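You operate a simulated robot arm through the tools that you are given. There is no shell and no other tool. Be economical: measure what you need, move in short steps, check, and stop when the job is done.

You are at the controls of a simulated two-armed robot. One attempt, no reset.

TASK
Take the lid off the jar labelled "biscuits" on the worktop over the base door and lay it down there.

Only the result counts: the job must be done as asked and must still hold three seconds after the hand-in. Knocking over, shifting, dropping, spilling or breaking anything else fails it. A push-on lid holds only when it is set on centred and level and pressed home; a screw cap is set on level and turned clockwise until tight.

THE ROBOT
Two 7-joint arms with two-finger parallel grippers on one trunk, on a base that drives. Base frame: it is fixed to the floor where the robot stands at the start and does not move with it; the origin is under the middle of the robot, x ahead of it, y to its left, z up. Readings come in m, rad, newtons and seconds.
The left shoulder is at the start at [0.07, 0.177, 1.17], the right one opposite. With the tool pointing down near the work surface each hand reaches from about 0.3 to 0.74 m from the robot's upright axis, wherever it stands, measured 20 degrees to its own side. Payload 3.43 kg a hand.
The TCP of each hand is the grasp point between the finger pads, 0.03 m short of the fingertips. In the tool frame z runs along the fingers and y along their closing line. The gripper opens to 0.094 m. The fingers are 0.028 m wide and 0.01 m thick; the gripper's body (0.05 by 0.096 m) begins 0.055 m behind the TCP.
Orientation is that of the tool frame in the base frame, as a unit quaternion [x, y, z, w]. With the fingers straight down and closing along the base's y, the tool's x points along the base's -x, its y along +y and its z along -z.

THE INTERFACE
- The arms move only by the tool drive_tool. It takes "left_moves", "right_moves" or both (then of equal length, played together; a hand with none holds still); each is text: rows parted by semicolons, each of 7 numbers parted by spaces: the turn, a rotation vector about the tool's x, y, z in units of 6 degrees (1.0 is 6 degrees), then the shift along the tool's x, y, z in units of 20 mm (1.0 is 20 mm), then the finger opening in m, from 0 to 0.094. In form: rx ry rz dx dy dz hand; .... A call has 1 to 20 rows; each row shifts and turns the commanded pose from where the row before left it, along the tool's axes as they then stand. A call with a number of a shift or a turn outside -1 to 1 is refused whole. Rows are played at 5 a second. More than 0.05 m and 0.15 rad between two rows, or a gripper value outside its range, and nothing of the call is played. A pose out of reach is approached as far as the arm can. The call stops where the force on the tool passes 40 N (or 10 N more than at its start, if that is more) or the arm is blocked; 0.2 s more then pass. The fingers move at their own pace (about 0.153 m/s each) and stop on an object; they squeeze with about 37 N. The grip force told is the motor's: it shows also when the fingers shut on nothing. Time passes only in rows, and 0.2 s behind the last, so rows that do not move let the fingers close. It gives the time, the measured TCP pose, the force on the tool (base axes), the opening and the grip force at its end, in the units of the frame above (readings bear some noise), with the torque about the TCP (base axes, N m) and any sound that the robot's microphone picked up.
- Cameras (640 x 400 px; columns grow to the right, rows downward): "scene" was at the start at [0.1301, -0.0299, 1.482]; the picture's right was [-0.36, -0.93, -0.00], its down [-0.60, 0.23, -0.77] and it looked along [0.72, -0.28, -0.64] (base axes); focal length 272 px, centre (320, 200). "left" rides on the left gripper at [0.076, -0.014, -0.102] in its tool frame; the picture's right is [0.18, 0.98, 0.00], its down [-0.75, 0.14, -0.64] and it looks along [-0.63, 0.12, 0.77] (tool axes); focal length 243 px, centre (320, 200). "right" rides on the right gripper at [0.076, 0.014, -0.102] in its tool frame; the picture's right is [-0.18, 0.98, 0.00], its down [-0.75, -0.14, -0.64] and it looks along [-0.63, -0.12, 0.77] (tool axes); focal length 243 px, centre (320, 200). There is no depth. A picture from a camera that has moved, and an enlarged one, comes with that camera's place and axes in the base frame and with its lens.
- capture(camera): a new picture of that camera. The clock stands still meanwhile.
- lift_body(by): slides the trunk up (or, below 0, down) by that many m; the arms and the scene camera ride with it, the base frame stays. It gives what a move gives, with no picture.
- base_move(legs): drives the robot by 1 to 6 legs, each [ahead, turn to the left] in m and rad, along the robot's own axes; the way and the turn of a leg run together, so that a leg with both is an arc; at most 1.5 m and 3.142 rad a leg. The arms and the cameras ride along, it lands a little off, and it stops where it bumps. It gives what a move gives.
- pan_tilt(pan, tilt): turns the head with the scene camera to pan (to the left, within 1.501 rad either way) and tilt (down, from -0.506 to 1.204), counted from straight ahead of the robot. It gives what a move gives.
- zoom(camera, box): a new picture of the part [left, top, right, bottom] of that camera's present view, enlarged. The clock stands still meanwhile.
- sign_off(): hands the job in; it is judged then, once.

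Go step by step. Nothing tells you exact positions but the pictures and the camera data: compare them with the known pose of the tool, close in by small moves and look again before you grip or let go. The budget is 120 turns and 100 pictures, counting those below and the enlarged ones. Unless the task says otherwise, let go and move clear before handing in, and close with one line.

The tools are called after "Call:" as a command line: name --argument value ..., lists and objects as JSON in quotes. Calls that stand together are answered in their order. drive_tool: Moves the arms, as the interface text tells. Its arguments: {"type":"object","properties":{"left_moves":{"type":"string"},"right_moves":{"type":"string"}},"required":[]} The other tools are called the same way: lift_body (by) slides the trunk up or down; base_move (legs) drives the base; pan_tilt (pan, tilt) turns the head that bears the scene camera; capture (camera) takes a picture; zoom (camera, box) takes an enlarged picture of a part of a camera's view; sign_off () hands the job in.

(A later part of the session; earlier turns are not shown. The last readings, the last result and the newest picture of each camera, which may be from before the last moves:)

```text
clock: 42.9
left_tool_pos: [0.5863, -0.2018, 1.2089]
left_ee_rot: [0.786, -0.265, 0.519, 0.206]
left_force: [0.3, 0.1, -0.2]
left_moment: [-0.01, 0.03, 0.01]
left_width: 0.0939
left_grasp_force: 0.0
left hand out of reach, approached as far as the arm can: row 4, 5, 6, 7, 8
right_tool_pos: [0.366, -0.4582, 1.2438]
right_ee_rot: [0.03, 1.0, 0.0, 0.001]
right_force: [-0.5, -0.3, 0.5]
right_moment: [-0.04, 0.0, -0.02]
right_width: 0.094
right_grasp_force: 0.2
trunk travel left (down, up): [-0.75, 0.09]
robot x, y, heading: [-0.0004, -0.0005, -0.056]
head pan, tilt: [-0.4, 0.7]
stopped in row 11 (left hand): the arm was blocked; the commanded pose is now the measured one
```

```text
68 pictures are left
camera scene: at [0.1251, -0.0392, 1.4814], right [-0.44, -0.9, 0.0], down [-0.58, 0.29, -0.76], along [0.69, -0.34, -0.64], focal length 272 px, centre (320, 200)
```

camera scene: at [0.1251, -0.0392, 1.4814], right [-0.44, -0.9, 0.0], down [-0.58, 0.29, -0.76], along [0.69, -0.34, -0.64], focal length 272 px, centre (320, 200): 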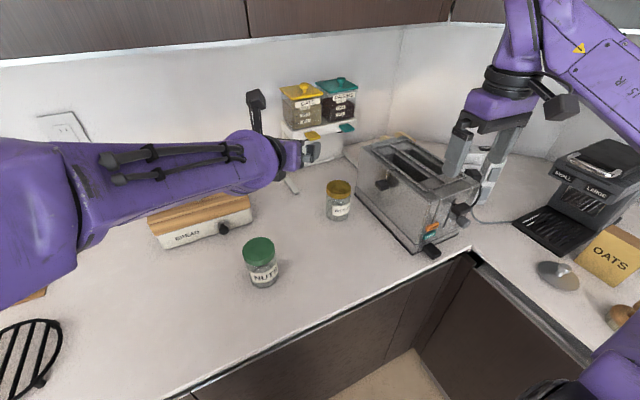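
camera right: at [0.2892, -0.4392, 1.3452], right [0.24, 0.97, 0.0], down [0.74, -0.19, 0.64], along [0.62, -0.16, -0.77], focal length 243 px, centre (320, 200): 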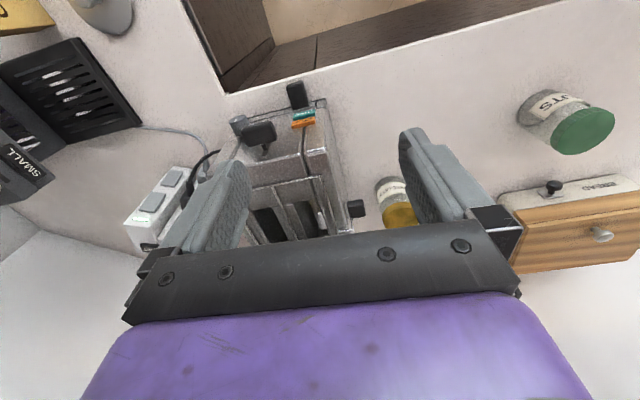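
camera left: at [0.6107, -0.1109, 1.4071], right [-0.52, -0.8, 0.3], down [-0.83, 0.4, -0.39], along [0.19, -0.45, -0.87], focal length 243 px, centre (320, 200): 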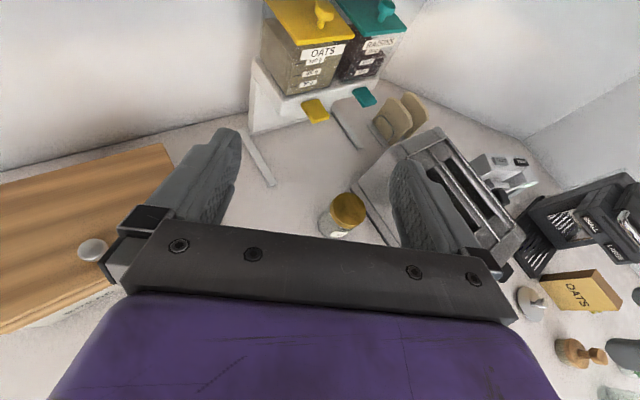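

The left arm's wrist doesn't like this direction. Before wrestling with it further, I'll learn how the lid holds using the right hand alone, from above. I'll back the left hand off while the right goes over the jar.

Call:
drive_tool --left_moves "0 0 0 0.3 0 -0.9 0.094;0 0 0 0.3 0 -0.9 0.094;0 0 0 0.3 0 -0.9 0.094;0 0 0 0.3 0 -0.9 0.094;0 0 0 0.3 0 -0.9 0.094;0 0 0 0.3 0 -0.9 0.094;0 0 0 0.3 0 -0.9 0.094;0 0 0 0 0 0 0.094"

Call:
drive_tool --right_moves "0 0 0 -0.95 0.25 0 0.094;0 0 0 -0.95 0.25 0 0.094;0 0 0 -0.95 0.25 0 0.094;0 0 0 -0.95 0.25 0 0.094;0 0 0 -0.95 0.25 0 0.094;0 0 0 -0.95 0.25 0 0.094;0 0 0 -0.95 0.25 0 0.094;0 0 0 -0.95 0.25 0 0.094;0 0 0 -0.95 0.25 0 0.094;0 0 0 -0.95 0.25 0 0.094;0 0 0 -0.95 0.25 0 0.094;0 0 0 -0.95 0.25 0 0.094;0 0 0 -0.95 0.25 0 0.094;0 0 0 -0.95 0.25 0 0.094;0 0 0 -0.95 0.25 0 0.094;0 0 0 0 0 0 0.094"

Call:
capture --camera "right"

Call:
capture --camera "scene"

```text
clock: 44.7
left_tool_pos: [0.5153, -0.1409, 1.2871]
left_ee_rot: [0.786, -0.27, 0.516, 0.207]
left_force: [0.2, -0.4, 0.1]
left_moment: [-0.01, -0.02, 0.01]
left_width: 0.094
left_grasp_force: 0.1
left hand out of reach, approached as far as the arm can: row 6
right_tool_pos: [0.3659, -0.4584, 1.2441]
right_ee_rot: [0.029, 1.0, -0.001, 0.001]
right_force: [-0.3, 0.0, -0.1]
right_moment: [-0.02, -0.03, -0.02]
right_width: 0.0938
right_grasp_force: 0.1
trunk travel left (down, up): [-0.75, 0.09]
robot x, y, heading: [-0.0, 0.0008, -0.064]
head pan, tilt: [-0.4, 0.7]
```

```text
clock: 48.1
left_tool_pos: [0.5162, -0.1393, 1.2862]
left_ee_rot: [0.786, -0.269, 0.516, 0.206]
left_force: [-0.5, -0.3, -0.6]
left_moment: [0.03, 0.02, -0.04]
left_width: 0.0941
left_grasp_force: 0.0
right_tool_pos: [0.6092, -0.3954, 1.2321]
right_ee_rot: [0.029, 1.0, 0.0, 0.001]
right_force: [-0.2, -0.3, 0.5]
right_moment: [-0.02, 0.0, 0.01]
right_width: 0.094
right_grasp_force: 0.0
right hand out of reach, approached as far as the arm can: row 13, 14, 15
trunk travel left (down, up): [-0.75, 0.09]
robot x, y, heading: [0.0003, 0.0005, -0.066]
head pan, tilt: [-0.4, 0.7]
```

```text
67 pictures are left
camera right: at [0.5328, -0.3774, 1.3336], right [0.24, 0.97, 0.0], down [0.74, -0.19, 0.64], along [0.62, -0.16, -0.77], focal length 243 px, centre (320, 200)
```

right: 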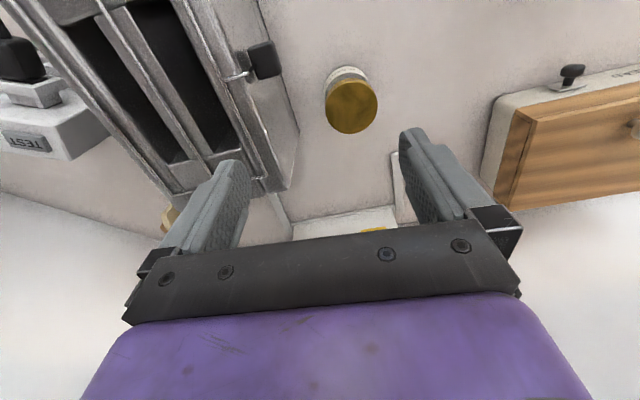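

```text
66 pictures are left
camera scene: at [0.1256, -0.0385, 1.4813], right [-0.44, -0.9, 0.0], down [-0.58, 0.29, -0.76], along [0.68, -0.34, -0.64], focal length 272 px, centre (320, 200)
```

scene: 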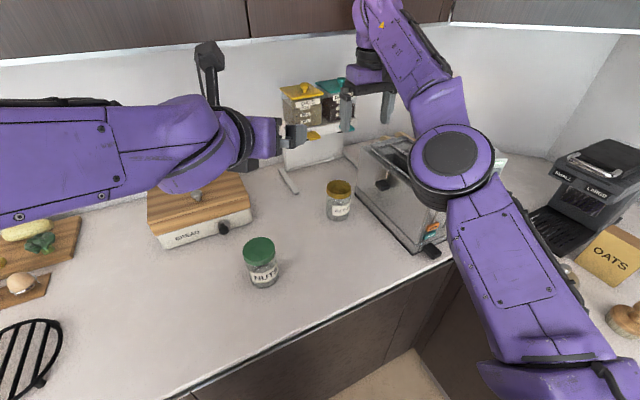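

The right arm also falls short from here. I'll turn to face the jar squarely and drive about 0.1 m nearer, with both hands well above everything.

Call:
base_move --legs '[[0, -0.54], [0.1, 0]]'

Call:
pan_tilt --pan 0.1 --tilt 0.75

Call:
capture --camera "scene"

```text
clock: 50.7
left_tool_pos: [0.4512, -0.4379, 1.2898]
left_ee_rot: [0.687, -0.467, 0.446, 0.334]
left_force: [-0.1, 0.7, 0.3]
left_moment: [0.0, -0.03, 0.0]
left_width: 0.0942
left_grasp_force: 0.1
right_tool_pos: [0.4008, -0.7067, 1.2361]
right_ee_rot: [0.293, 0.956, -0.001, 0.004]
right_force: [-0.7, -0.4, 0.5]
right_moment: [-0.05, -0.05, -0.02]
right_width: 0.0942
right_grasp_force: 0.1
trunk travel left (down, up): [-0.75, 0.09]
robot x, y, heading: [0.0855, -0.0536, -0.592]
head pan, tilt: [-0.4, 0.7]
```

```text
clock: 51.7
left_tool_pos: [0.4554, -0.4415, 1.287]
left_ee_rot: [0.687, -0.468, 0.444, 0.336]
left_force: [0.4, 0.4, 0.4]
left_moment: [0.02, 0.03, 0.03]
left_width: 0.0942
left_grasp_force: 0.0
right_tool_pos: [0.4034, -0.7087, 1.2329]
right_ee_rot: [0.293, 0.956, 0.0, 0.001]
right_force: [-0.1, 0.1, -0.6]
right_moment: [0.02, 0.02, 0.01]
right_width: 0.094
right_grasp_force: 0.0
trunk travel left (down, up): [-0.75, 0.09]
robot x, y, heading: [0.0787, -0.0576, -0.588]
head pan, tilt: [0.099, 0.75]
```

```text
65 pictures are left
camera scene: at [0.1968, -0.1228, 1.4771], right [-0.48, -0.88, 0.0], down [-0.6, 0.33, -0.73], along [0.64, -0.35, -0.68], focal length 272 px, centre (320, 200)
```

scene: 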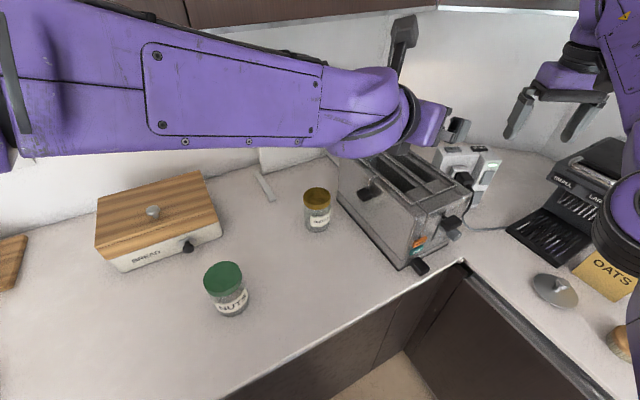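

Centre (0.08, -0.06), the jar dead ahead at 0.66 m. I'll move the left hand away to the left and start unrolling it, clear of the right hand's path.

Call:
drive_tool --left_moves "0 0 0 -0.5 -0.49 -0.91 0.094;0 0 0 -0.5 -0.49 -0.91 0.094;0 0 0 -0.5 -0.49 -0.91 0.094;0 0 0 -0.5 -0.49 -0.91 0.094;0 0 0 -0.5 -0.49 -0.91 0.094;0 0 0 -0.5 -0.49 -0.91 0.094;0 0 0 -0.5 -0.49 -0.91 0.094;0 0 0 -0.5 -0.49 -0.91 0.094;0 0 0 -0.5 -0.49 -0.91 0.094;0 0 0 -0.5 -0.49 -0.91 0.094;0.955 0.045 -0.394 0 0 0 0.094;0.955 0.045 -0.394 0 0 0 0.094;0.955 0.045 -0.394 0 0 0 0.094;0.955 0.045 -0.394 0 0 0 0.094;0.955 0.045 -0.394 0 0 0 0.094;0.955 0.045 -0.394 0 0 0 0.094;0 0 0 0 0 0 0.094"

Call:
drive_tool --left_moves "0 0 1 0 0 0 0.094;0 0 1 0 0 0 0.094;0 0 1 0 0 0 0.094;0 0 1 0 0 0 0.094;0 0 1 0 0 0 0.094;0 0 1 0 0 0 0.094;0 0 1 0 0 0 0.094;0 0 1 0 0 0 0.094;0 0 1 0 0 0 0.094;0 0 1 0 0 0 0.094;0 0 1 0 0 0 0.094;0 0 1 0 0 0 0.094;0 0 1 0 0 0 0.094;0 0 1 0 0 0 0.094;0 0 1 0 0 0 0.094;0 0 1 0 0 0 0.094;0 0 1 0 0 0 0.094;0 0 1 0 0 0 0.094;0 0 1 0 0 0 0.094;0 0 0 0 0 0 0.094"

Call:
drive_tool --left_moves "0 0 1 0 0 0 0.094;0 0 1 0 0 0 0.094;0 0 1 0 0 0 0.094;0 0 1 0 0 0 0.094;0 0 1 0 0 0 0.094;0 0 1 0 0 0 0.094;0 0 1 0 0 0 0.094;0 0 1 0 0 0 0.094;0 0 1 0 0 0 0.094;0 0 1 0 0 0 0.094;0 0 1 0 0 0 0.094;0 0 0 0 0 0 0.094"

Call:
capture --camera "scene"

```text
clock: 55.3
left_tool_pos: [0.4747, -0.212, 1.2593]
left_ee_rot: [0.801, -0.225, 0.527, 0.176]
left_force: [0.2, -0.1, -0.2]
left_moment: [0.0, -0.03, -0.01]
left_width: 0.0938
left_grasp_force: 0.1
right_tool_pos: [0.4039, -0.709, 1.2327]
right_ee_rot: [0.293, 0.956, 0.0, 0.001]
right_force: [0.1, -0.1, 0.0]
right_moment: [0.02, 0.01, 0.0]
right_width: 0.094
right_grasp_force: 0.1
trunk travel left (down, up): [-0.75, 0.09]
robot x, y, heading: [0.0802, -0.0554, -0.597]
head pan, tilt: [0.099, 0.75]
```

```text
clock: 59.5
left_tool_pos: [0.4746, -0.212, 1.2598]
left_ee_rot: [-0.248, 0.794, -0.434, 0.347]
left_force: [0.2, -0.2, 0.0]
left_moment: [-0.01, 0.01, 0.03]
left_width: 0.094
left_grasp_force: 0.1
right_tool_pos: [0.4043, -0.709, 1.2324]
right_ee_rot: [0.293, 0.956, -0.001, 0.002]
right_force: [-0.2, 0.1, -0.9]
right_moment: [-0.03, 0.01, 0.0]
right_width: 0.0943
right_grasp_force: 0.0
trunk travel left (down, up): [-0.75, 0.09]
robot x, y, heading: [0.0852, -0.0539, -0.597]
head pan, tilt: [0.099, 0.75]
```

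```text
clock: 62.1
left_tool_pos: [0.4761, -0.2137, 1.2602]
left_ee_rot: [0.225, 0.801, -0.175, 0.527]
left_force: [0.0, 0.8, 0.0]
left_moment: [0.01, -0.01, 0.01]
left_width: 0.094
left_grasp_force: 0.1
right_tool_pos: [0.4043, -0.709, 1.2332]
right_ee_rot: [0.294, 0.956, -0.001, 0.002]
right_force: [0.7, -0.2, 0.0]
right_moment: [-0.01, 0.01, 0.01]
right_width: 0.0945
right_grasp_force: 0.1
trunk travel left (down, up): [-0.75, 0.09]
robot x, y, heading: [0.0833, -0.056, -0.594]
head pan, tilt: [0.099, 0.75]
```

```text
64 pictures are left
camera scene: at [0.197, -0.1225, 1.4771], right [-0.48, -0.88, 0.0], down [-0.6, 0.32, -0.73], along [0.64, -0.35, -0.68], focal length 272 px, centre (320, 200)
```

scene: 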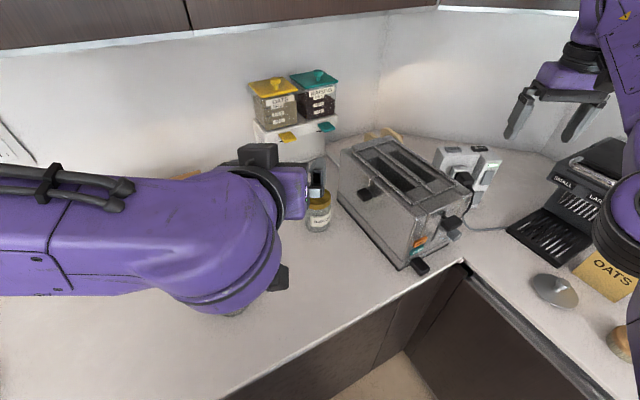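

The left wrist now rolls freely in this stance, so the two-hand plan is open again. I'll tuck the right hand back, then lower the trunk by 0.15.

Call:
drive_tool --right_moves "0 0 0 1 0 0 0.094;0 0 0 1 0 0 0.094;0 0 0 1 0 0 0.094;0 0 0 1 0 0 0.094;0 0 0 1 0 0 0.094;0 0 0 1 0 0 0.094;0 0 0 1 0 0 0.094;0 0 0 1 0 0 0.094;0 0 0 1 0 0 0.094" --left_moves "0 0.6 0.2 0 0 0 0.094;0 0.63 0.2 0 0 0 0.094;0 0 0 0 0 0 0.094;0 0 0 0 0 0 0.094;0 0 0 0 0 0 0.094;0 0 0 0 0 0 0.094;0 0 0 0 0 0 0.094;0 0 0 0 0 0 0.094;0 0 0 0 0 0 0.094"

Call:
lift_body --by -0.15

Call:
capture --camera "left"

Call:
capture --camera "scene"

```text
clock: 64.1
left_tool_pos: [0.4766, -0.2133, 1.2603]
left_ee_rot: [0.253, 0.828, -0.15, 0.477]
left_force: [0.3, -0.2, 0.5]
left_moment: [-0.02, 0.03, -0.05]
left_width: 0.0942
left_grasp_force: 0.1
right_tool_pos: [0.3541, -0.7155, 1.2869]
right_ee_rot: [0.293, 0.956, -0.001, 0.002]
right_force: [-0.1, -0.5, 0.8]
right_moment: [0.04, 0.02, 0.0]
right_width: 0.094
right_grasp_force: 0.2
right hand out of reach, approached as far as the arm can: row 1, 2, 3, 4, 5, 6, 7, 8, 9
trunk travel left (down, up): [-0.75, 0.09]
robot x, y, heading: [0.0791, -0.0562, -0.59]
head pan, tilt: [0.099, 0.75]
```

```text
clock: 65.8
left_tool_pos: [0.4769, -0.2137, 1.1109]
left_ee_rot: [0.252, 0.828, -0.15, 0.478]
left_force: [-0.1, 0.6, 0.4]
left_moment: [-0.01, -0.02, -0.03]
left_width: 0.0938
left_grasp_force: 0.0
right_tool_pos: [0.3546, -0.7148, 1.1372]
right_ee_rot: [0.293, 0.956, -0.001, 0.002]
right_force: [0.6, 0.3, 0.5]
right_moment: [0.01, -0.04, 0.02]
right_width: 0.0942
right_grasp_force: 0.0
trunk travel left (down, up): [-0.6, 0.24]
robot x, y, heading: [0.0835, -0.0532, -0.594]
head pan, tilt: [0.099, 0.75]
```

```text
63 pictures are left
camera left: at [0.3633, -0.1544, 1.0952], right [0.47, 0.86, -0.17], down [-0.07, 0.22, 0.97], along [0.88, -0.45, 0.16], focal length 243 px, centre (320, 200)
```

left: 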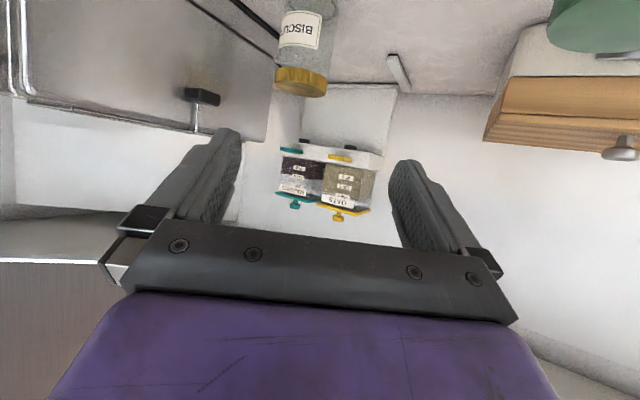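

```text
62 pictures are left
camera scene: at [0.1968, -0.1223, 1.3272], right [-0.48, -0.88, 0.0], down [-0.6, 0.32, -0.73], along [0.64, -0.35, -0.68], focal length 272 px, centre (320, 200)
```

scene: 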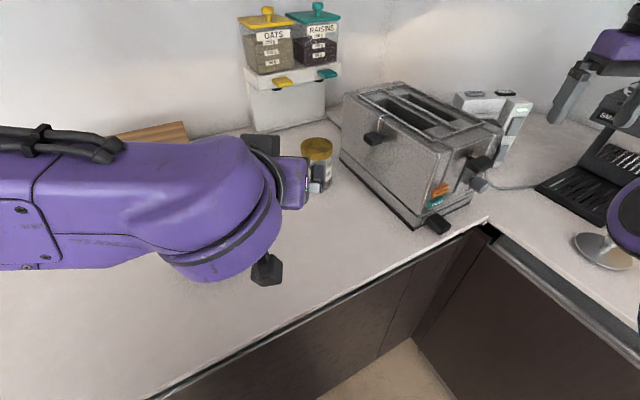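

Left hand: heading -34°, 30° down, level. I'll advance to the pre-grasp 0.14 m short of the jar axis.

Call:
drive_tool --left_moves "0 0 0 0.18 -0.144 0.944 0.094;0 0 0 0.18 -0.144 0.944 0.094;0 0 0 0.18 -0.144 0.944 0.094;0 0 0 0.18 -0.144 0.944 0.094;0 0 0 0.18 -0.144 0.944 0.094;0 0 0 0.18 -0.144 0.944 0.094;0 0 0 0.18 -0.144 0.944 0.094;0 0 0 0.18 -0.144 0.944 0.094;0 0 0 0 0 0 0.094"

Call:
capture --camera "left"

Call:
capture --camera "scene"

```text
clock: 67.8
left_tool_pos: [0.5598, -0.298, 1.0106]
left_ee_rot: [0.252, 0.828, -0.149, 0.478]
left_force: [-0.7, 0.7, 0.2]
left_moment: [0.01, 0.01, 0.0]
left_width: 0.094
left_grasp_force: 0.0
right_tool_pos: [0.3543, -0.7153, 1.1376]
right_ee_rot: [0.293, 0.956, -0.001, 0.002]
right_force: [0.9, 0.3, 0.1]
right_moment: [-0.04, 0.0, 0.0]
right_width: 0.0941
right_grasp_force: 0.0
trunk travel left (down, up): [-0.6, 0.24]
robot x, y, heading: [0.0836, -0.06, -0.591]
head pan, tilt: [0.099, 0.75]
```

```text
61 pictures are left
camera left: at [0.4475, -0.2394, 0.9956], right [0.47, 0.86, -0.17], down [-0.07, 0.22, 0.97], along [0.88, -0.45, 0.16], focal length 243 px, centre (320, 200)
```

left: 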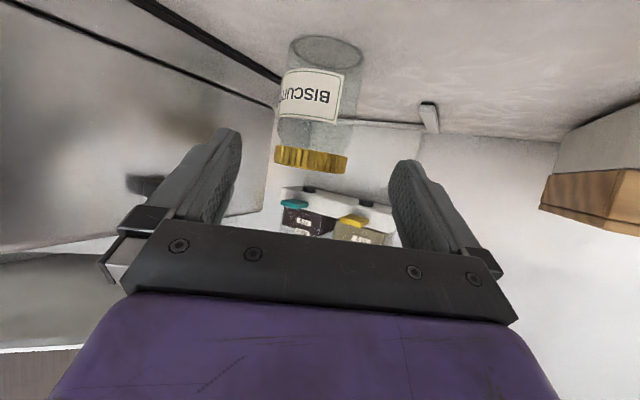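

```text
60 pictures are left
camera scene: at [0.1967, -0.1221, 1.3272], right [-0.48, -0.88, 0.0], down [-0.6, 0.32, -0.73], along [0.64, -0.35, -0.68], focal length 272 px, centre (320, 200)
```

scene: 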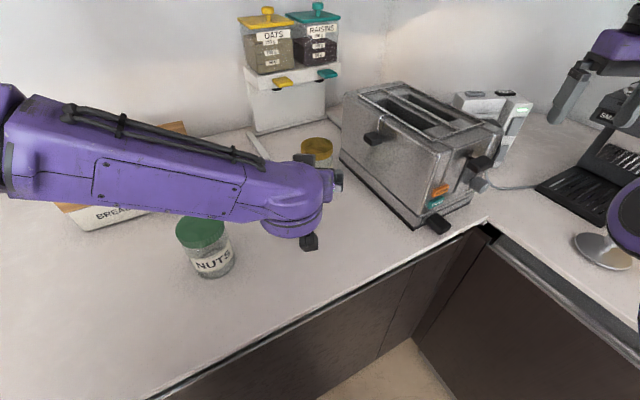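

Reached exactly, with the jar centred. I'll advance 6 cm and check before the rest.

Call:
drive_tool --left_moves "0 0 0 0 0 1 0.094;0 0 0 0 0 1 0.094;0 0 0 0 0 1 0.094;0 0 0 0 0 0 0.094"

Call:
capture --camera "left"

```text
clock: 68.8
left_tool_pos: [0.6022, -0.328, 0.9804]
left_ee_rot: [0.252, 0.828, -0.15, 0.478]
left_force: [-0.2, 0.3, -0.2]
left_moment: [0.0, 0.01, -0.01]
left_width: 0.0941
left_grasp_force: 0.1
right_tool_pos: [0.354, -0.716, 1.1365]
right_ee_rot: [0.293, 0.956, -0.001, 0.002]
right_force: [0.1, -0.9, -0.5]
right_moment: [0.04, -0.01, 0.01]
right_width: 0.0941
right_grasp_force: 0.0
trunk travel left (down, up): [-0.6, 0.24]
robot x, y, heading: [0.0831, -0.0572, -0.594]
head pan, tilt: [0.099, 0.75]
```

```text
59 pictures are left
camera left: at [0.4901, -0.2698, 0.9656], right [0.47, 0.86, -0.17], down [-0.07, 0.22, 0.97], along [0.88, -0.45, 0.16], focal length 243 px, centre (320, 200)
```

left: 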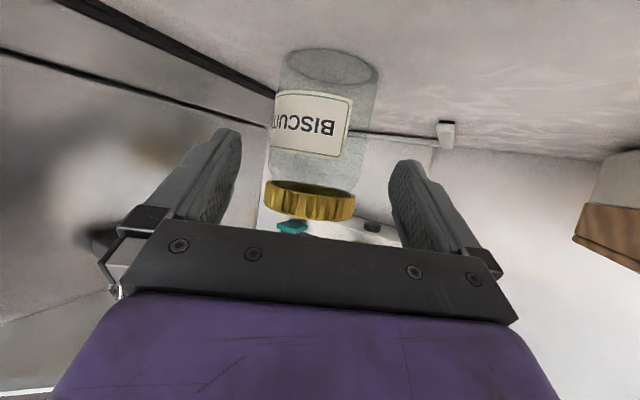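

Exact again and centred. I'll go the remaining 6 cm.

Call:
drive_tool --left_moves "0 0 0 0 0 0.95 0.094;0 0 0 0 0 0.95 0.094;0 0 0 0 0 0.95 0.094;0 0 0 0 0 0 0.094"

Call:
capture --camera "left"

Call:
zoom --camera "scene" --box '[240, 100, 400, 260]'

```text
clock: 69.8
left_tool_pos: [0.642, -0.3571, 0.9511]
left_ee_rot: [0.251, 0.829, -0.148, 0.478]
left_force: [-0.5, -0.3, 0.3]
left_moment: [-0.04, 0.0, 0.02]
left_width: 0.094
left_grasp_force: 0.1
right_tool_pos: [0.3551, -0.7146, 1.1368]
right_ee_rot: [0.294, 0.956, 0.0, 0.002]
right_force: [-0.2, 0.1, -0.8]
right_moment: [-0.01, -0.02, 0.0]
right_width: 0.0939
right_grasp_force: 0.1
trunk travel left (down, up): [-0.6, 0.24]
robot x, y, heading: [0.0821, -0.0555, -0.597]
head pan, tilt: [0.099, 0.75]
```

```text
58 pictures are left
camera left: at [0.5304, -0.2978, 0.9363], right [0.47, 0.86, -0.17], down [-0.07, 0.22, 0.97], along [0.88, -0.45, 0.16], focal length 243 px, centre (320, 200)
```

left: 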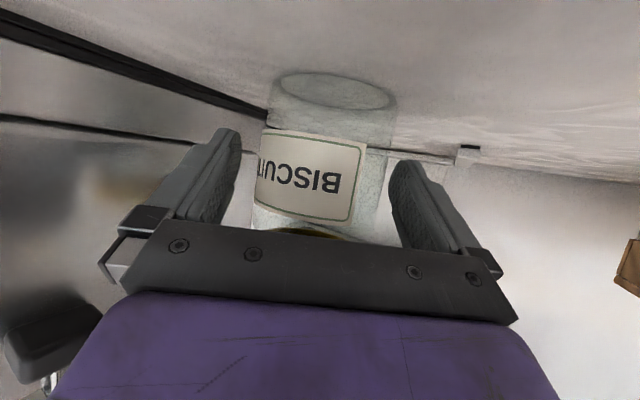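

```text
2.50 times, centred on (320, 180) of scene
camera zoom: at [0.1966, -0.1221, 1.3272], right [-0.48, -0.88, 0.0], down [-0.6, 0.32, -0.73], along [0.64, -0.35, -0.68], focal length 680 px, centre (320, 250)
```

zoom: 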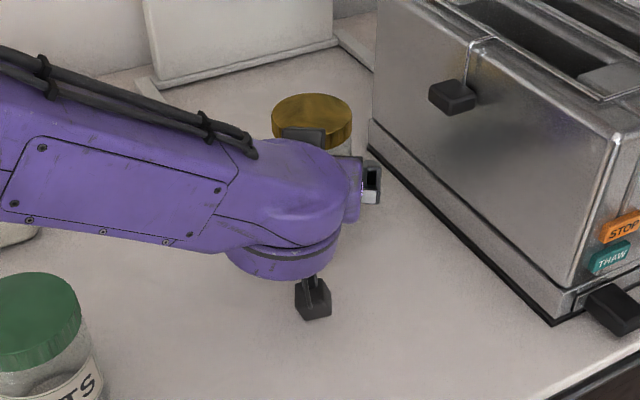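

The jar sits centred between the fingers, lid clear above. Closing the left hand on the jar body.

Call:
drive_tool --left_moves "0 0 0 0 0 0 0.02;0 0 0 0 0 0 0.02;0 0 0 0 0 0 0.02;0 0 0 0 0 0 0.02"

Call:
capture --camera "left"

Call:
zoom --camera "scene" --box '[240, 100, 400, 260]'

Call:
capture --camera "right"

```text
clock: 70.8
left_tool_pos: [0.6428, -0.3571, 0.9522]
left_ee_rot: [0.253, 0.828, -0.15, 0.478]
left_force: [0.4, -0.4, 1.9]
left_moment: [0.09, -0.17, 0.0]
left_width: 0.0726
left_grasp_force: 37.2
right_tool_pos: [0.3545, -0.7142, 1.1377]
right_ee_rot: [0.293, 0.956, 0.0, 0.001]
right_force: [-1.0, 0.7, 0.4]
right_moment: [-0.01, 0.01, 0.0]
right_width: 0.0938
right_grasp_force: 0.1
trunk travel left (down, up): [-0.6, 0.24]
robot x, y, heading: [0.0833, -0.053, -0.596]
head pan, tilt: [0.099, 0.75]
```

```text
56 pictures are left
camera left: at [0.5305, -0.2979, 0.9365], right [0.47, 0.86, -0.17], down [-0.07, 0.22, 0.97], along [0.88, -0.45, 0.16], focal length 243 px, centre (320, 200)
```

left: 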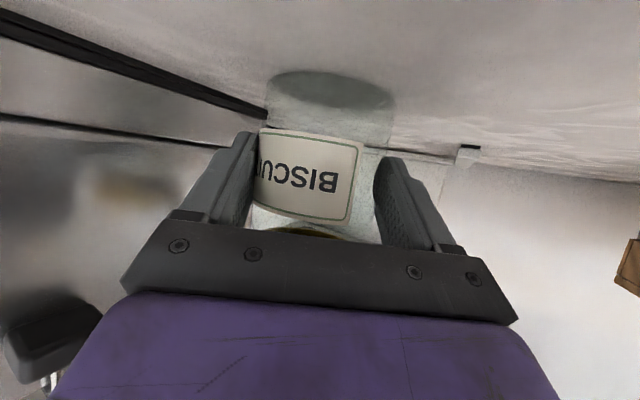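

```text
2.50 times, centred on (320, 180) of scene
camera zoom: at [0.1969, -0.1224, 1.3271], right [-0.48, -0.88, 0.0], down [-0.6, 0.32, -0.73], along [0.64, -0.35, -0.68], focal length 680 px, centre (320, 250)
```

zoom: 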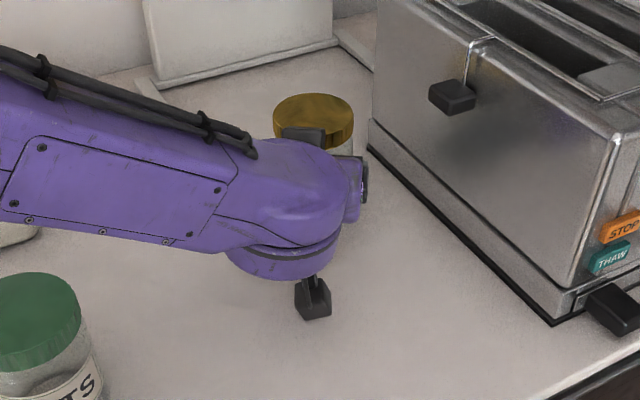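

```text
54 pictures are left
camera right: at [0.2987, -0.6606, 1.2379], right [0.7, 0.71, 0.0], down [0.54, -0.54, 0.64], along [0.46, -0.45, -0.76], focal length 243 px, centre (320, 200)
```

right: 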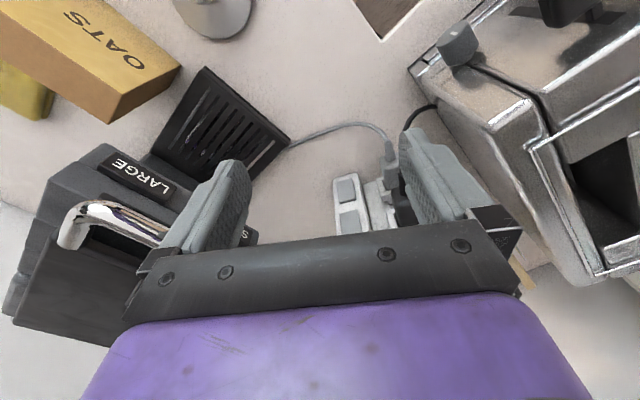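

The jar is firmly held, opening 0.0726. The lid is just beyond the right arm's reach from above, so I'll lift the jar 1 cm, bring it 8 cm towards the robot, still over the base door, and set it down held.

Call:
drive_tool --left_moves "0 0 0 -0.22 0 -0.125 0.02;0 0 0 -0.22 0 -0.125 0.02;0 0 0 0.25 0 -0.434 0.02;0 0 0 0.25 0 -0.434 0.02;0 0 0 0.25 0 -0.434 0.02;0 0 0 0.25 0 -0.434 0.02;0 0 0 0.25 0 -0.434 0.02;0 0 0 0.25 0 -0.434 0.02;0 0 0 0.25 0 -0.434 0.02;0 0 0 0.25 0 -0.434 0.02;0 0 0 0 0 0 0.02"

Call:
capture --camera "scene"

Call:
capture --camera "left"

```text
clock: 73.2
left_tool_pos: [0.5782, -0.311, 0.9616]
left_ee_rot: [0.252, 0.828, -0.15, 0.479]
left_force: [1.4, -2.2, 6.5]
left_moment: [0.12, -0.32, -0.07]
left_width: 0.0722
left_grasp_force: 37.5
right_tool_pos: [0.3547, -0.7156, 1.1377]
right_ee_rot: [0.293, 0.956, 0.0, 0.002]
right_force: [0.3, -0.5, -0.5]
right_moment: [-0.01, 0.05, 0.02]
right_width: 0.0942
right_grasp_force: 0.1
trunk travel left (down, up): [-0.6, 0.24]
robot x, y, heading: [0.0817, -0.0578, -0.595]
head pan, tilt: [0.099, 0.75]
```

```text
53 pictures are left
camera scene: at [0.1963, -0.1224, 1.3273], right [-0.48, -0.88, 0.0], down [-0.6, 0.32, -0.73], along [0.64, -0.35, -0.68], focal length 272 px, centre (320, 200)
```

scene: 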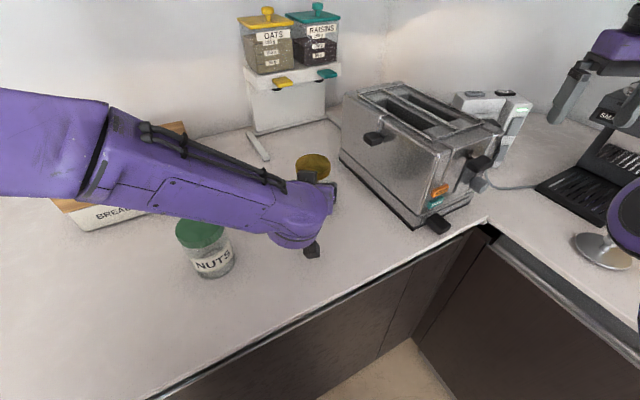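

```text
52 pictures are left
camera left: at [0.4648, -0.2522, 0.9465], right [0.47, 0.86, -0.17], down [-0.07, 0.22, 0.97], along [0.88, -0.45, 0.17], focal length 243 px, centre (320, 200)
```

left: 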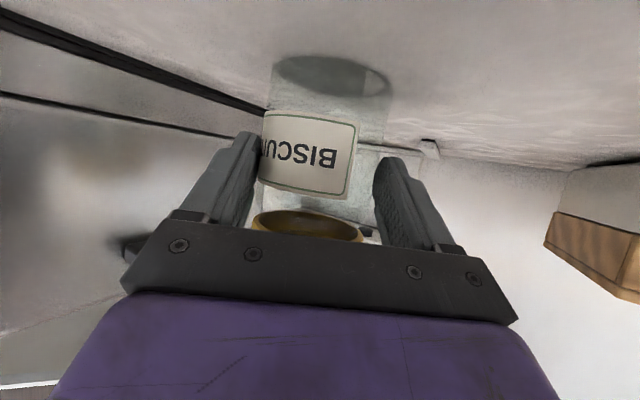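

The jar seems to have pitched a little in the grip as it left the table, so I'll take a close look.

Call:
zoom --camera "scene" --box '[240, 130, 380, 270]'

Call:
zoom --camera "left" --box '[220, 30, 420, 250]'

```text
2.86 times, centred on (310, 200) of scene
camera zoom: at [0.1963, -0.1224, 1.3273], right [-0.48, -0.88, 0.0], down [-0.6, 0.32, -0.73], along [0.64, -0.35, -0.68], focal length 777 px, centre (349, 200)
```

zoom: 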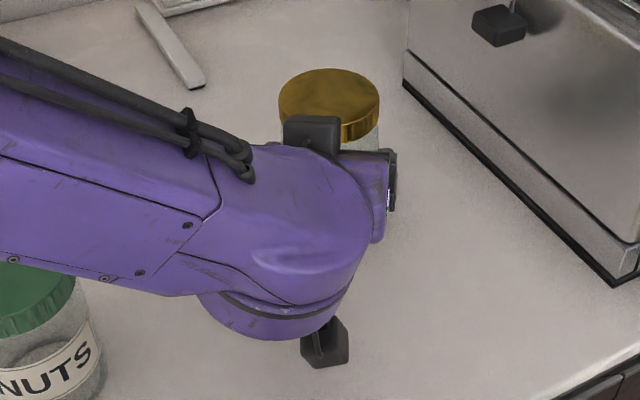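

```text
1.82 times, centred on (320, 140) of left
camera zoom: at [0.4648, -0.2522, 0.9465], right [0.47, 0.86, -0.17], down [-0.07, 0.22, 0.97], along [0.88, -0.45, 0.17], focal length 441 px, centre (320, 309)
```

zoom: 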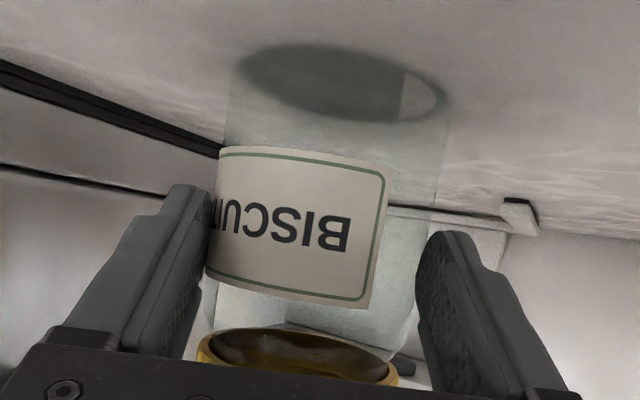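

The jar leans a few degrees in the grip. Setting it down flat should level it.

Call:
drive_tool --left_moves "0 0 0 0.15 0 0.087 0.02;0 0 0 0.15 0 0.087 0.02;0 0 0 0.155 0 0.088 0.02;0 0 0 0 0 0 0.02"

Call:
zoom --camera "left" --box '[220, 30, 420, 250]'

Call:
zoom --camera "scene" --box '[240, 130, 380, 270]'

```text
clock: 74.2
left_tool_pos: [0.5751, -0.3103, 0.9536]
left_ee_rot: [0.25, 0.827, -0.149, 0.48]
left_force: [4.7, -2.2, 29.0]
left_moment: [-0.06, -1.2, -0.47]
left_width: 0.0722
left_grasp_force: 37.0
right_tool_pos: [0.3517, -0.7147, 1.1381]
right_ee_rot: [0.293, 0.956, -0.001, 0.003]
right_force: [0.3, 0.2, 1.0]
right_moment: [0.0, 0.01, -0.01]
right_width: 0.094
right_grasp_force: 0.1
trunk travel left (down, up): [-0.6, 0.24]
robot x, y, heading: [0.0814, -0.0568, -0.595]
head pan, tilt: [0.099, 0.75]
```

```text
1.82 times, centred on (320, 140) of left
camera zoom: at [0.4626, -0.2513, 0.9384], right [0.47, 0.86, -0.17], down [-0.07, 0.23, 0.97], along [0.88, -0.45, 0.17], focal length 441 px, centre (320, 309)
```

zoom: 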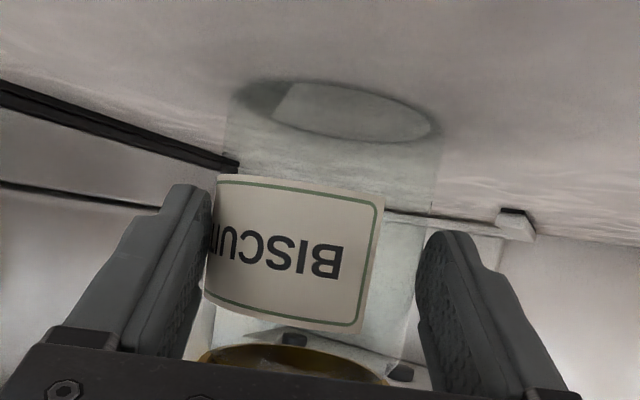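

```text
2.86 times, centred on (310, 200) of scene
camera zoom: at [0.1943, -0.1213, 1.3275], right [-0.48, -0.88, 0.0], down [-0.6, 0.32, -0.73], along [0.64, -0.35, -0.68], focal length 777 px, centre (349, 200)
```

zoom: 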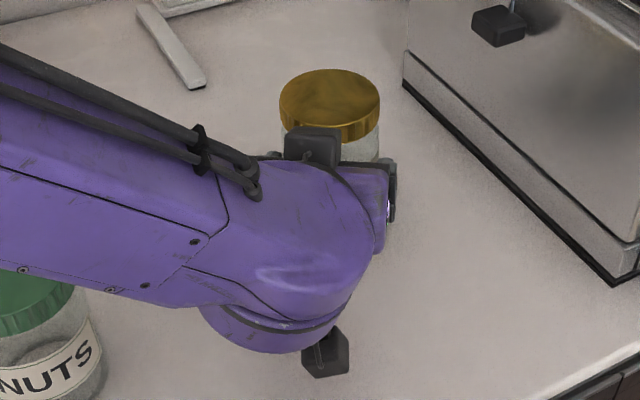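

It's pressing at 29 N and may still lean on one edge. I'll ease off, open the fingers slightly so the jar settles flat, and regrip.

Call:
drive_tool --left_moves "0 0 0 -0.08 0 -0.05 0.02;0 0 0 0 0 0 0.078;0 0 0 0 0 0 0.082;0 0 0 0 0 0 0.082;0 0 0 0 0 0 0.082"

Call:
zoom --camera "left" --box '[220, 30, 420, 250]'

Call:
zoom --camera "scene" --box '[240, 130, 380, 270]'

```text
clock: 75.4
left_tool_pos: [0.5774, -0.3103, 0.9528]
left_ee_rot: [0.253, 0.828, -0.151, 0.478]
left_force: [-0.1, 0.4, 0.0]
left_moment: [0.01, -0.05, -0.02]
left_width: 0.082
left_grasp_force: 0.1
right_tool_pos: [0.355, -0.7166, 1.1367]
right_ee_rot: [0.293, 0.956, -0.001, 0.001]
right_force: [-0.2, -0.6, -0.1]
right_moment: [0.02, 0.01, -0.01]
right_width: 0.0939
right_grasp_force: 0.0
trunk travel left (down, up): [-0.6, 0.24]
robot x, y, heading: [0.0856, -0.0533, -0.594]
head pan, tilt: [0.099, 0.75]
```

```text
1.82 times, centred on (320, 140) of left
camera zoom: at [0.4636, -0.2514, 0.9384], right [0.47, 0.86, -0.17], down [-0.07, 0.22, 0.97], along [0.88, -0.45, 0.16], focal length 441 px, centre (320, 309)
```

zoom: 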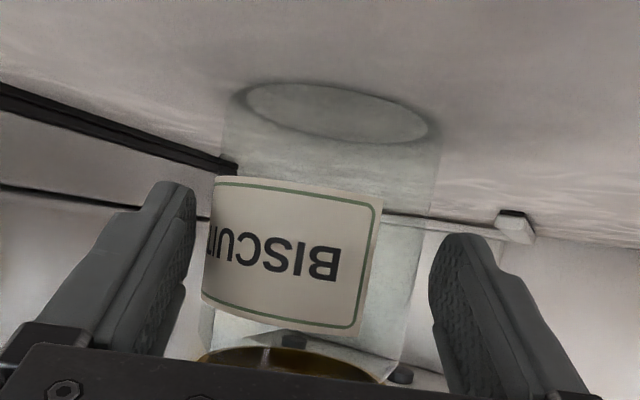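

```text
2.86 times, centred on (310, 200) of scene
camera zoom: at [0.1967, -0.1224, 1.3271], right [-0.48, -0.88, 0.0], down [-0.6, 0.32, -0.73], along [0.64, -0.35, -0.68], focal length 777 px, centre (349, 200)
```

zoom: 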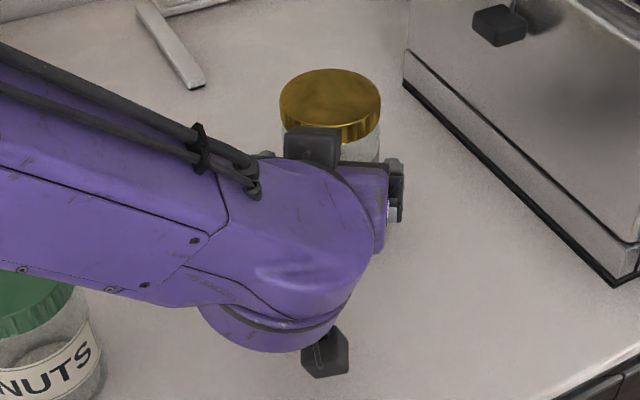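

The jar stands flat again at (0.591, -0.323). I'll regrip it with the left and bring the right hand up and over the toaster.

Call:
drive_tool --left_moves "0 0 0 0 0 0 0.02;0 0 0 0 0 0 0.02;0 0 0 0 0 0 0.02;0 0 0 0 0 0 0.02;0 0 0 0 0 0 0.02;0 0 0 0 0 0 0.02;0 0 0 0 0 0 0.02;0 0 0 0 0 0 0.02;0 0 0 0 0 0 0.02;0 0 0 0 0 0 0.02;0 0 0 0 0 0 0.02;0 0 0 0 0 0 0.02;0 0 0 0 0 0 0.02;0 0 0 0 0 0 0.02;0 0 0 0 0 0 0.02;0 0 0 0 0 0 0.02;0 0 0 0 0 0 0.02" --right_moves "0 0 0 0 0 -1 0.094;0 0 0 0 0 -1 0.094;0 0 0 0 0 -1 0.094;0 0 0 0 0 -1 0.094;0 0 0 0 0 -1 0.094;0 0 0 0.05 1 0 0.094;0 0 0 0.05 1 0 0.094;0 0 0 0.05 1 0 0.094;0 0 0 0.05 1 0 0.094;0 0 0 0.05 1 0 0.094;0 0 0 0.05 1 0 0.094;0 0 0 0.05 1 0 0.094;0 0 0 0.05 1 0 0.094;0 0 0 0.05 1 0 0.094;0 0 0 0.05 1 0 0.094;0 0 0 0.05 1 0 0.094;0 0 0 0 0 0 0.094"

Call:
capture --camera "scene"

Call:
capture --camera "right"

```text
clock: 79.0
left_tool_pos: [0.577, -0.3111, 0.9536]
left_ee_rot: [0.252, 0.828, -0.149, 0.478]
left_force: [0.5, 2.0, 3.9]
left_moment: [0.18, -0.16, 0.0]
left_width: 0.072
left_grasp_force: 36.7
right_tool_pos: [0.489, -0.5453, 1.1389]
right_ee_rot: [0.293, 0.956, 0.0, 0.001]
right_force: [0.0, 0.7, 0.3]
right_moment: [0.0, 0.01, 0.01]
right_width: 0.0939
right_grasp_force: 0.2
right hand out of reach, approached as far as the arm can: row 1, 2, 3, 4, 5, 6, 7, 8, 9, 10, 13
trunk travel left (down, up): [-0.6, 0.24]
robot x, y, heading: [0.0839, -0.0571, -0.596]
head pan, tilt: [0.099, 0.75]
```

```text
45 pictures are left
camera scene: at [0.1966, -0.1222, 1.3272], right [-0.48, -0.88, 0.0], down [-0.6, 0.32, -0.73], along [0.64, -0.35, -0.68], focal length 272 px, centre (320, 200)
```

scene: 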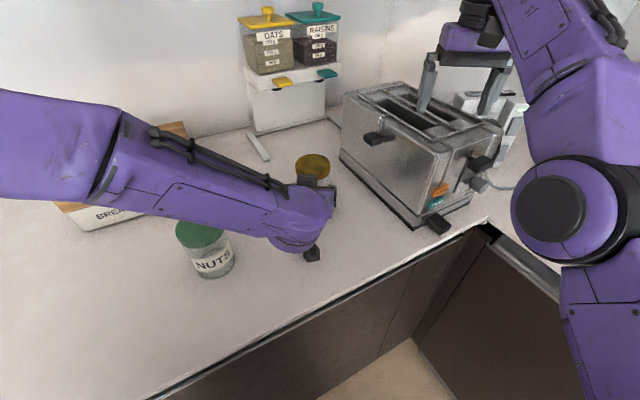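

```text
44 pictures are left
camera right: at [0.433, -0.4903, 1.2397], right [0.7, 0.71, 0.0], down [0.54, -0.54, 0.64], along [0.46, -0.45, -0.76], focal length 243 px, centre (320, 200)
```

right: 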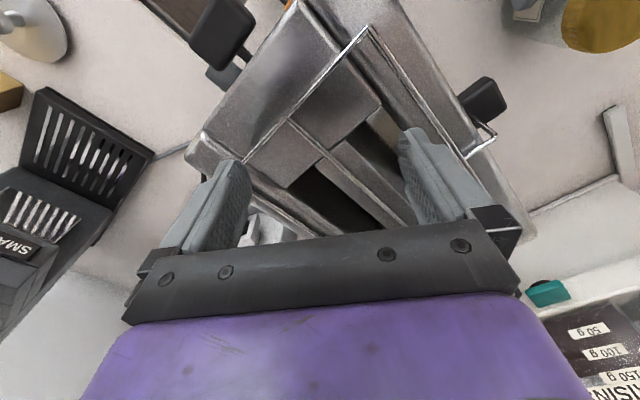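

The right hand stayed low at z 1.14, with its tips just above the toaster top and no contact. I'll raise it before going on.

Call:
drive_tool --right_moves "0 0 0 0 0 -0.8 0.094;0 0 0 0 0 -0.8 0.094;0 0 0 0 0 -0.8 0.094;0 0 0 0 0 0 0.094"

```text
clock: 80.0
left_tool_pos: [0.5759, -0.3104, 0.9534]
left_ee_rot: [0.252, 0.828, -0.15, 0.478]
left_force: [-1.0, 0.2, 1.8]
left_moment: [0.14, -0.03, 0.09]
left_width: 0.0721
left_grasp_force: 37.4
right_tool_pos: [0.4845, -0.5392, 1.1504]
right_ee_rot: [0.292, 0.956, 0.001, 0.004]
right_force: [0.2, 1.0, -0.5]
right_moment: [0.01, 0.0, 0.02]
right_width: 0.0938
right_grasp_force: 0.2
right hand out of reach, approached as far as the arm can: row 1, 2, 3
trunk travel left (down, up): [-0.6, 0.24]
robot x, y, heading: [0.0841, -0.0509, -0.596]
head pan, tilt: [0.099, 0.75]
```

Reach tapers with height, but the tips clear the toaster by about 2 cm. I'll carry on sideways to above the jar, easing down once past the toaster.

Call:
drive_tool --right_moves "0 0 0 0.137 0.99 0 0.094;0 0 0 0.137 0.99 0 0.094;0 0 0 0.137 0.99 0 0.094;0 0 0 0.137 0.99 0 0.094;0 0 0 0.137 0.99 0 0.094;0 0 0 0.137 0.99 0 0.094;0 0 0 0.137 0.99 0.1 0.094;0 0 0 0.137 0.99 0.3 0.094;0 0 0 0.137 0.99 0.3 0.094;0 0 0 0.137 0.99 0.3 0.094;0 0 0 0.137 0.99 0.3 0.094;0 0 0 0.137 0.99 0.3 0.094;0 0 0 0 0 0 0.094"

Call:
capture --camera "scene"

Call:
capture --camera "right"

```text
clock: 82.8
left_tool_pos: [0.5763, -0.3109, 0.9542]
left_ee_rot: [0.252, 0.828, -0.15, 0.477]
left_force: [-0.8, -1.9, 2.8]
left_moment: [0.01, -0.04, -0.02]
left_width: 0.0722
left_grasp_force: 37.3
right_tool_pos: [0.5506, -0.3413, 1.1317]
right_ee_rot: [0.299, 0.954, 0.005, 0.002]
right_force: [-0.4, -0.5, -0.5]
right_moment: [-0.01, 0.04, -0.01]
right_width: 0.094
right_grasp_force: 0.0
right hand out of reach, approached as far as the arm can: row 3, 4, 5, 6, 7, 8, 9, 10, 11, 12
trunk travel left (down, up): [-0.6, 0.24]
robot x, y, heading: [0.0841, -0.0513, -0.6]
head pan, tilt: [0.099, 0.75]
```

```text
43 pictures are left
camera scene: at [0.1969, -0.1221, 1.3271], right [-0.48, -0.88, 0.0], down [-0.6, 0.32, -0.73], along [0.64, -0.35, -0.68], focal length 272 px, centre (320, 200)
```

scene: 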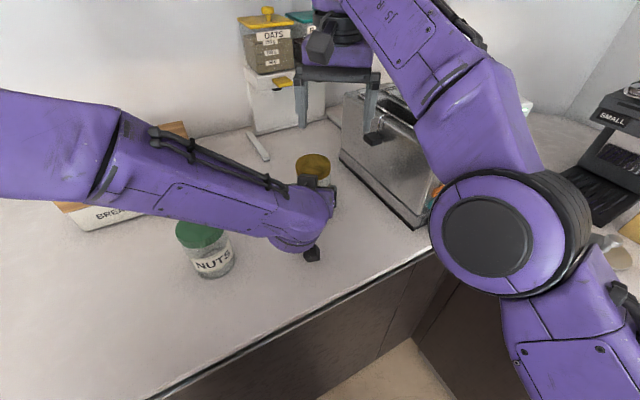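

```text
42 pictures are left
camera right: at [0.4951, -0.2882, 1.2329], right [0.71, 0.7, 0.01], down [0.53, -0.55, 0.64], along [0.46, -0.45, -0.77], focal length 243 px, centre (320, 200)
```

right: 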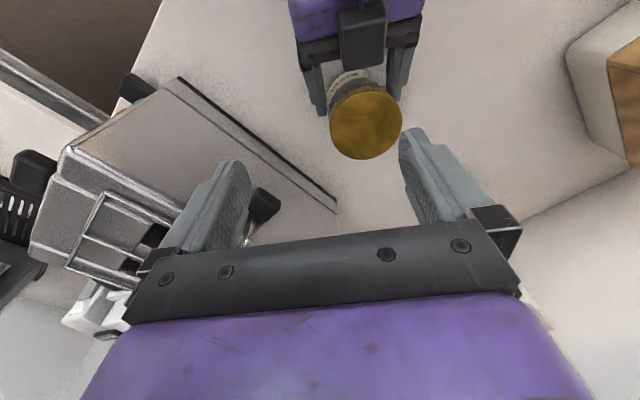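

Lid centre is seen at (0.593, -0.321). I'll come down 5 cm, with the tips still above the lid, while centring over it.

Call:
drive_tool --right_moves "0 0 0 0 0 0.9 0.094;0 0 0 0 0 0.9 0.094;0 0 0 -0.19 0.33 0.7 0.094;0 0 0 -0.25 0.41 0 0.094;0 0 0 -0.25 0.41 0 0.094;0 0 0 -0.23 0.41 0 0.094;0 0 0 -0.23 0.4 0 0.094;0 0 0 0 0 0 0.094"

Call:
capture --camera "right"

Call:
capture --camera "scene"

```text
clock: 84.6
left_tool_pos: [0.5772, -0.3102, 0.9545]
left_ee_rot: [0.252, 0.828, -0.15, 0.478]
left_force: [0.9, 0.4, 2.4]
left_moment: [0.09, -0.17, -0.03]
left_width: 0.0717
left_grasp_force: 37.2
right_tool_pos: [0.5744, -0.3363, 1.0844]
right_ee_rot: [0.303, 0.953, 0.006, 0.002]
right_force: [-0.5, 0.4, -1.5]
right_moment: [0.0, -0.01, 0.01]
right_width: 0.094
right_grasp_force: 0.0
right hand out of reach, approached as far as the arm can: row 6, 7
trunk travel left (down, up): [-0.6, 0.24]
robot x, y, heading: [0.0809, -0.0603, -0.592]
head pan, tilt: [0.099, 0.75]
```

```text
41 pictures are left
camera right: at [0.5188, -0.2817, 1.1857], right [0.72, 0.7, 0.01], down [0.53, -0.56, 0.64], along [0.45, -0.45, -0.77], focal length 243 px, centre (320, 200)
```

right: 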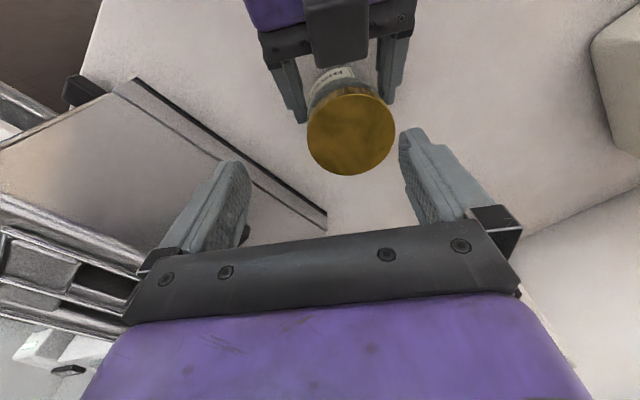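

```text
40 pictures are left
camera scene: at [0.1969, -0.1222, 1.3271], right [-0.48, -0.88, 0.0], down [-0.6, 0.32, -0.73], along [0.64, -0.35, -0.68], focal length 272 px, centre (320, 200)
```

scene: 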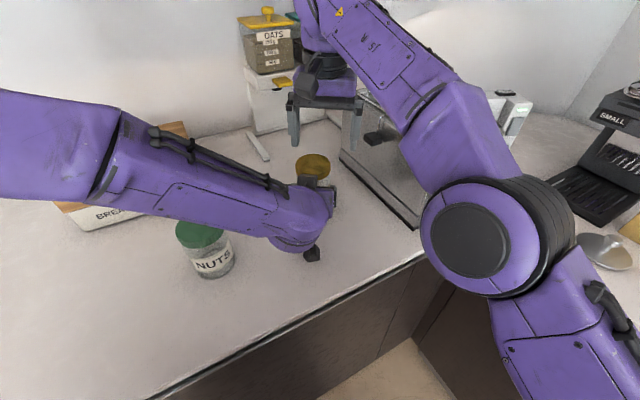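

Still 2 cm short in xy. Going a bit lower, with the tips still just over the lid, should free up some reach. I'll try centring there.

Call:
drive_tool --right_moves "0 0 0 0 0 0.6 0.094;0 0 0 0 0 0.6 0.094;0 0 0 0 0 0.6 0.094;0 0 0 -0.11 0.37 0 0.094;0 0 0 -0.11 0.37 0 0.094;0 0 0 -0.11 0.37 0 0.094;0 0 0 0 0 0 0.094"

Call:
capture --camera "right"

```text
clock: 86.2
left_tool_pos: [0.5768, -0.311, 0.9543]
left_ee_rot: [0.252, 0.828, -0.149, 0.478]
left_force: [0.7, 0.3, 2.7]
left_moment: [0.11, -0.2, -0.04]
left_width: 0.0717
left_grasp_force: 37.1
right_tool_pos: [0.5867, -0.3262, 1.0475]
right_ee_rot: [0.299, 0.954, 0.002, -0.002]
right_force: [-0.5, -0.5, 0.4]
right_moment: [-0.02, -0.01, -0.01]
right_width: 0.0939
right_grasp_force: 0.0
right hand out of reach, approached as far as the arm can: row 3, 6
trunk travel left (down, up): [-0.6, 0.24]
robot x, y, heading: [0.0837, -0.0573, -0.595]
head pan, tilt: [0.099, 0.75]
```

```text
39 pictures are left
camera right: at [0.5326, -0.2713, 1.1486], right [0.71, 0.7, 0.0], down [0.54, -0.55, 0.64], along [0.45, -0.45, -0.77], focal length 243 px, centre (320, 200)
```

right: 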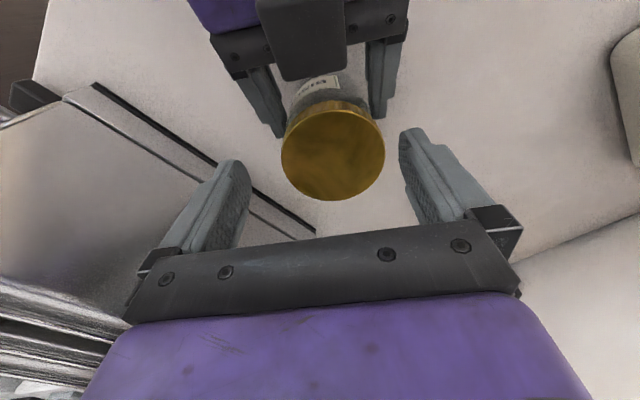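

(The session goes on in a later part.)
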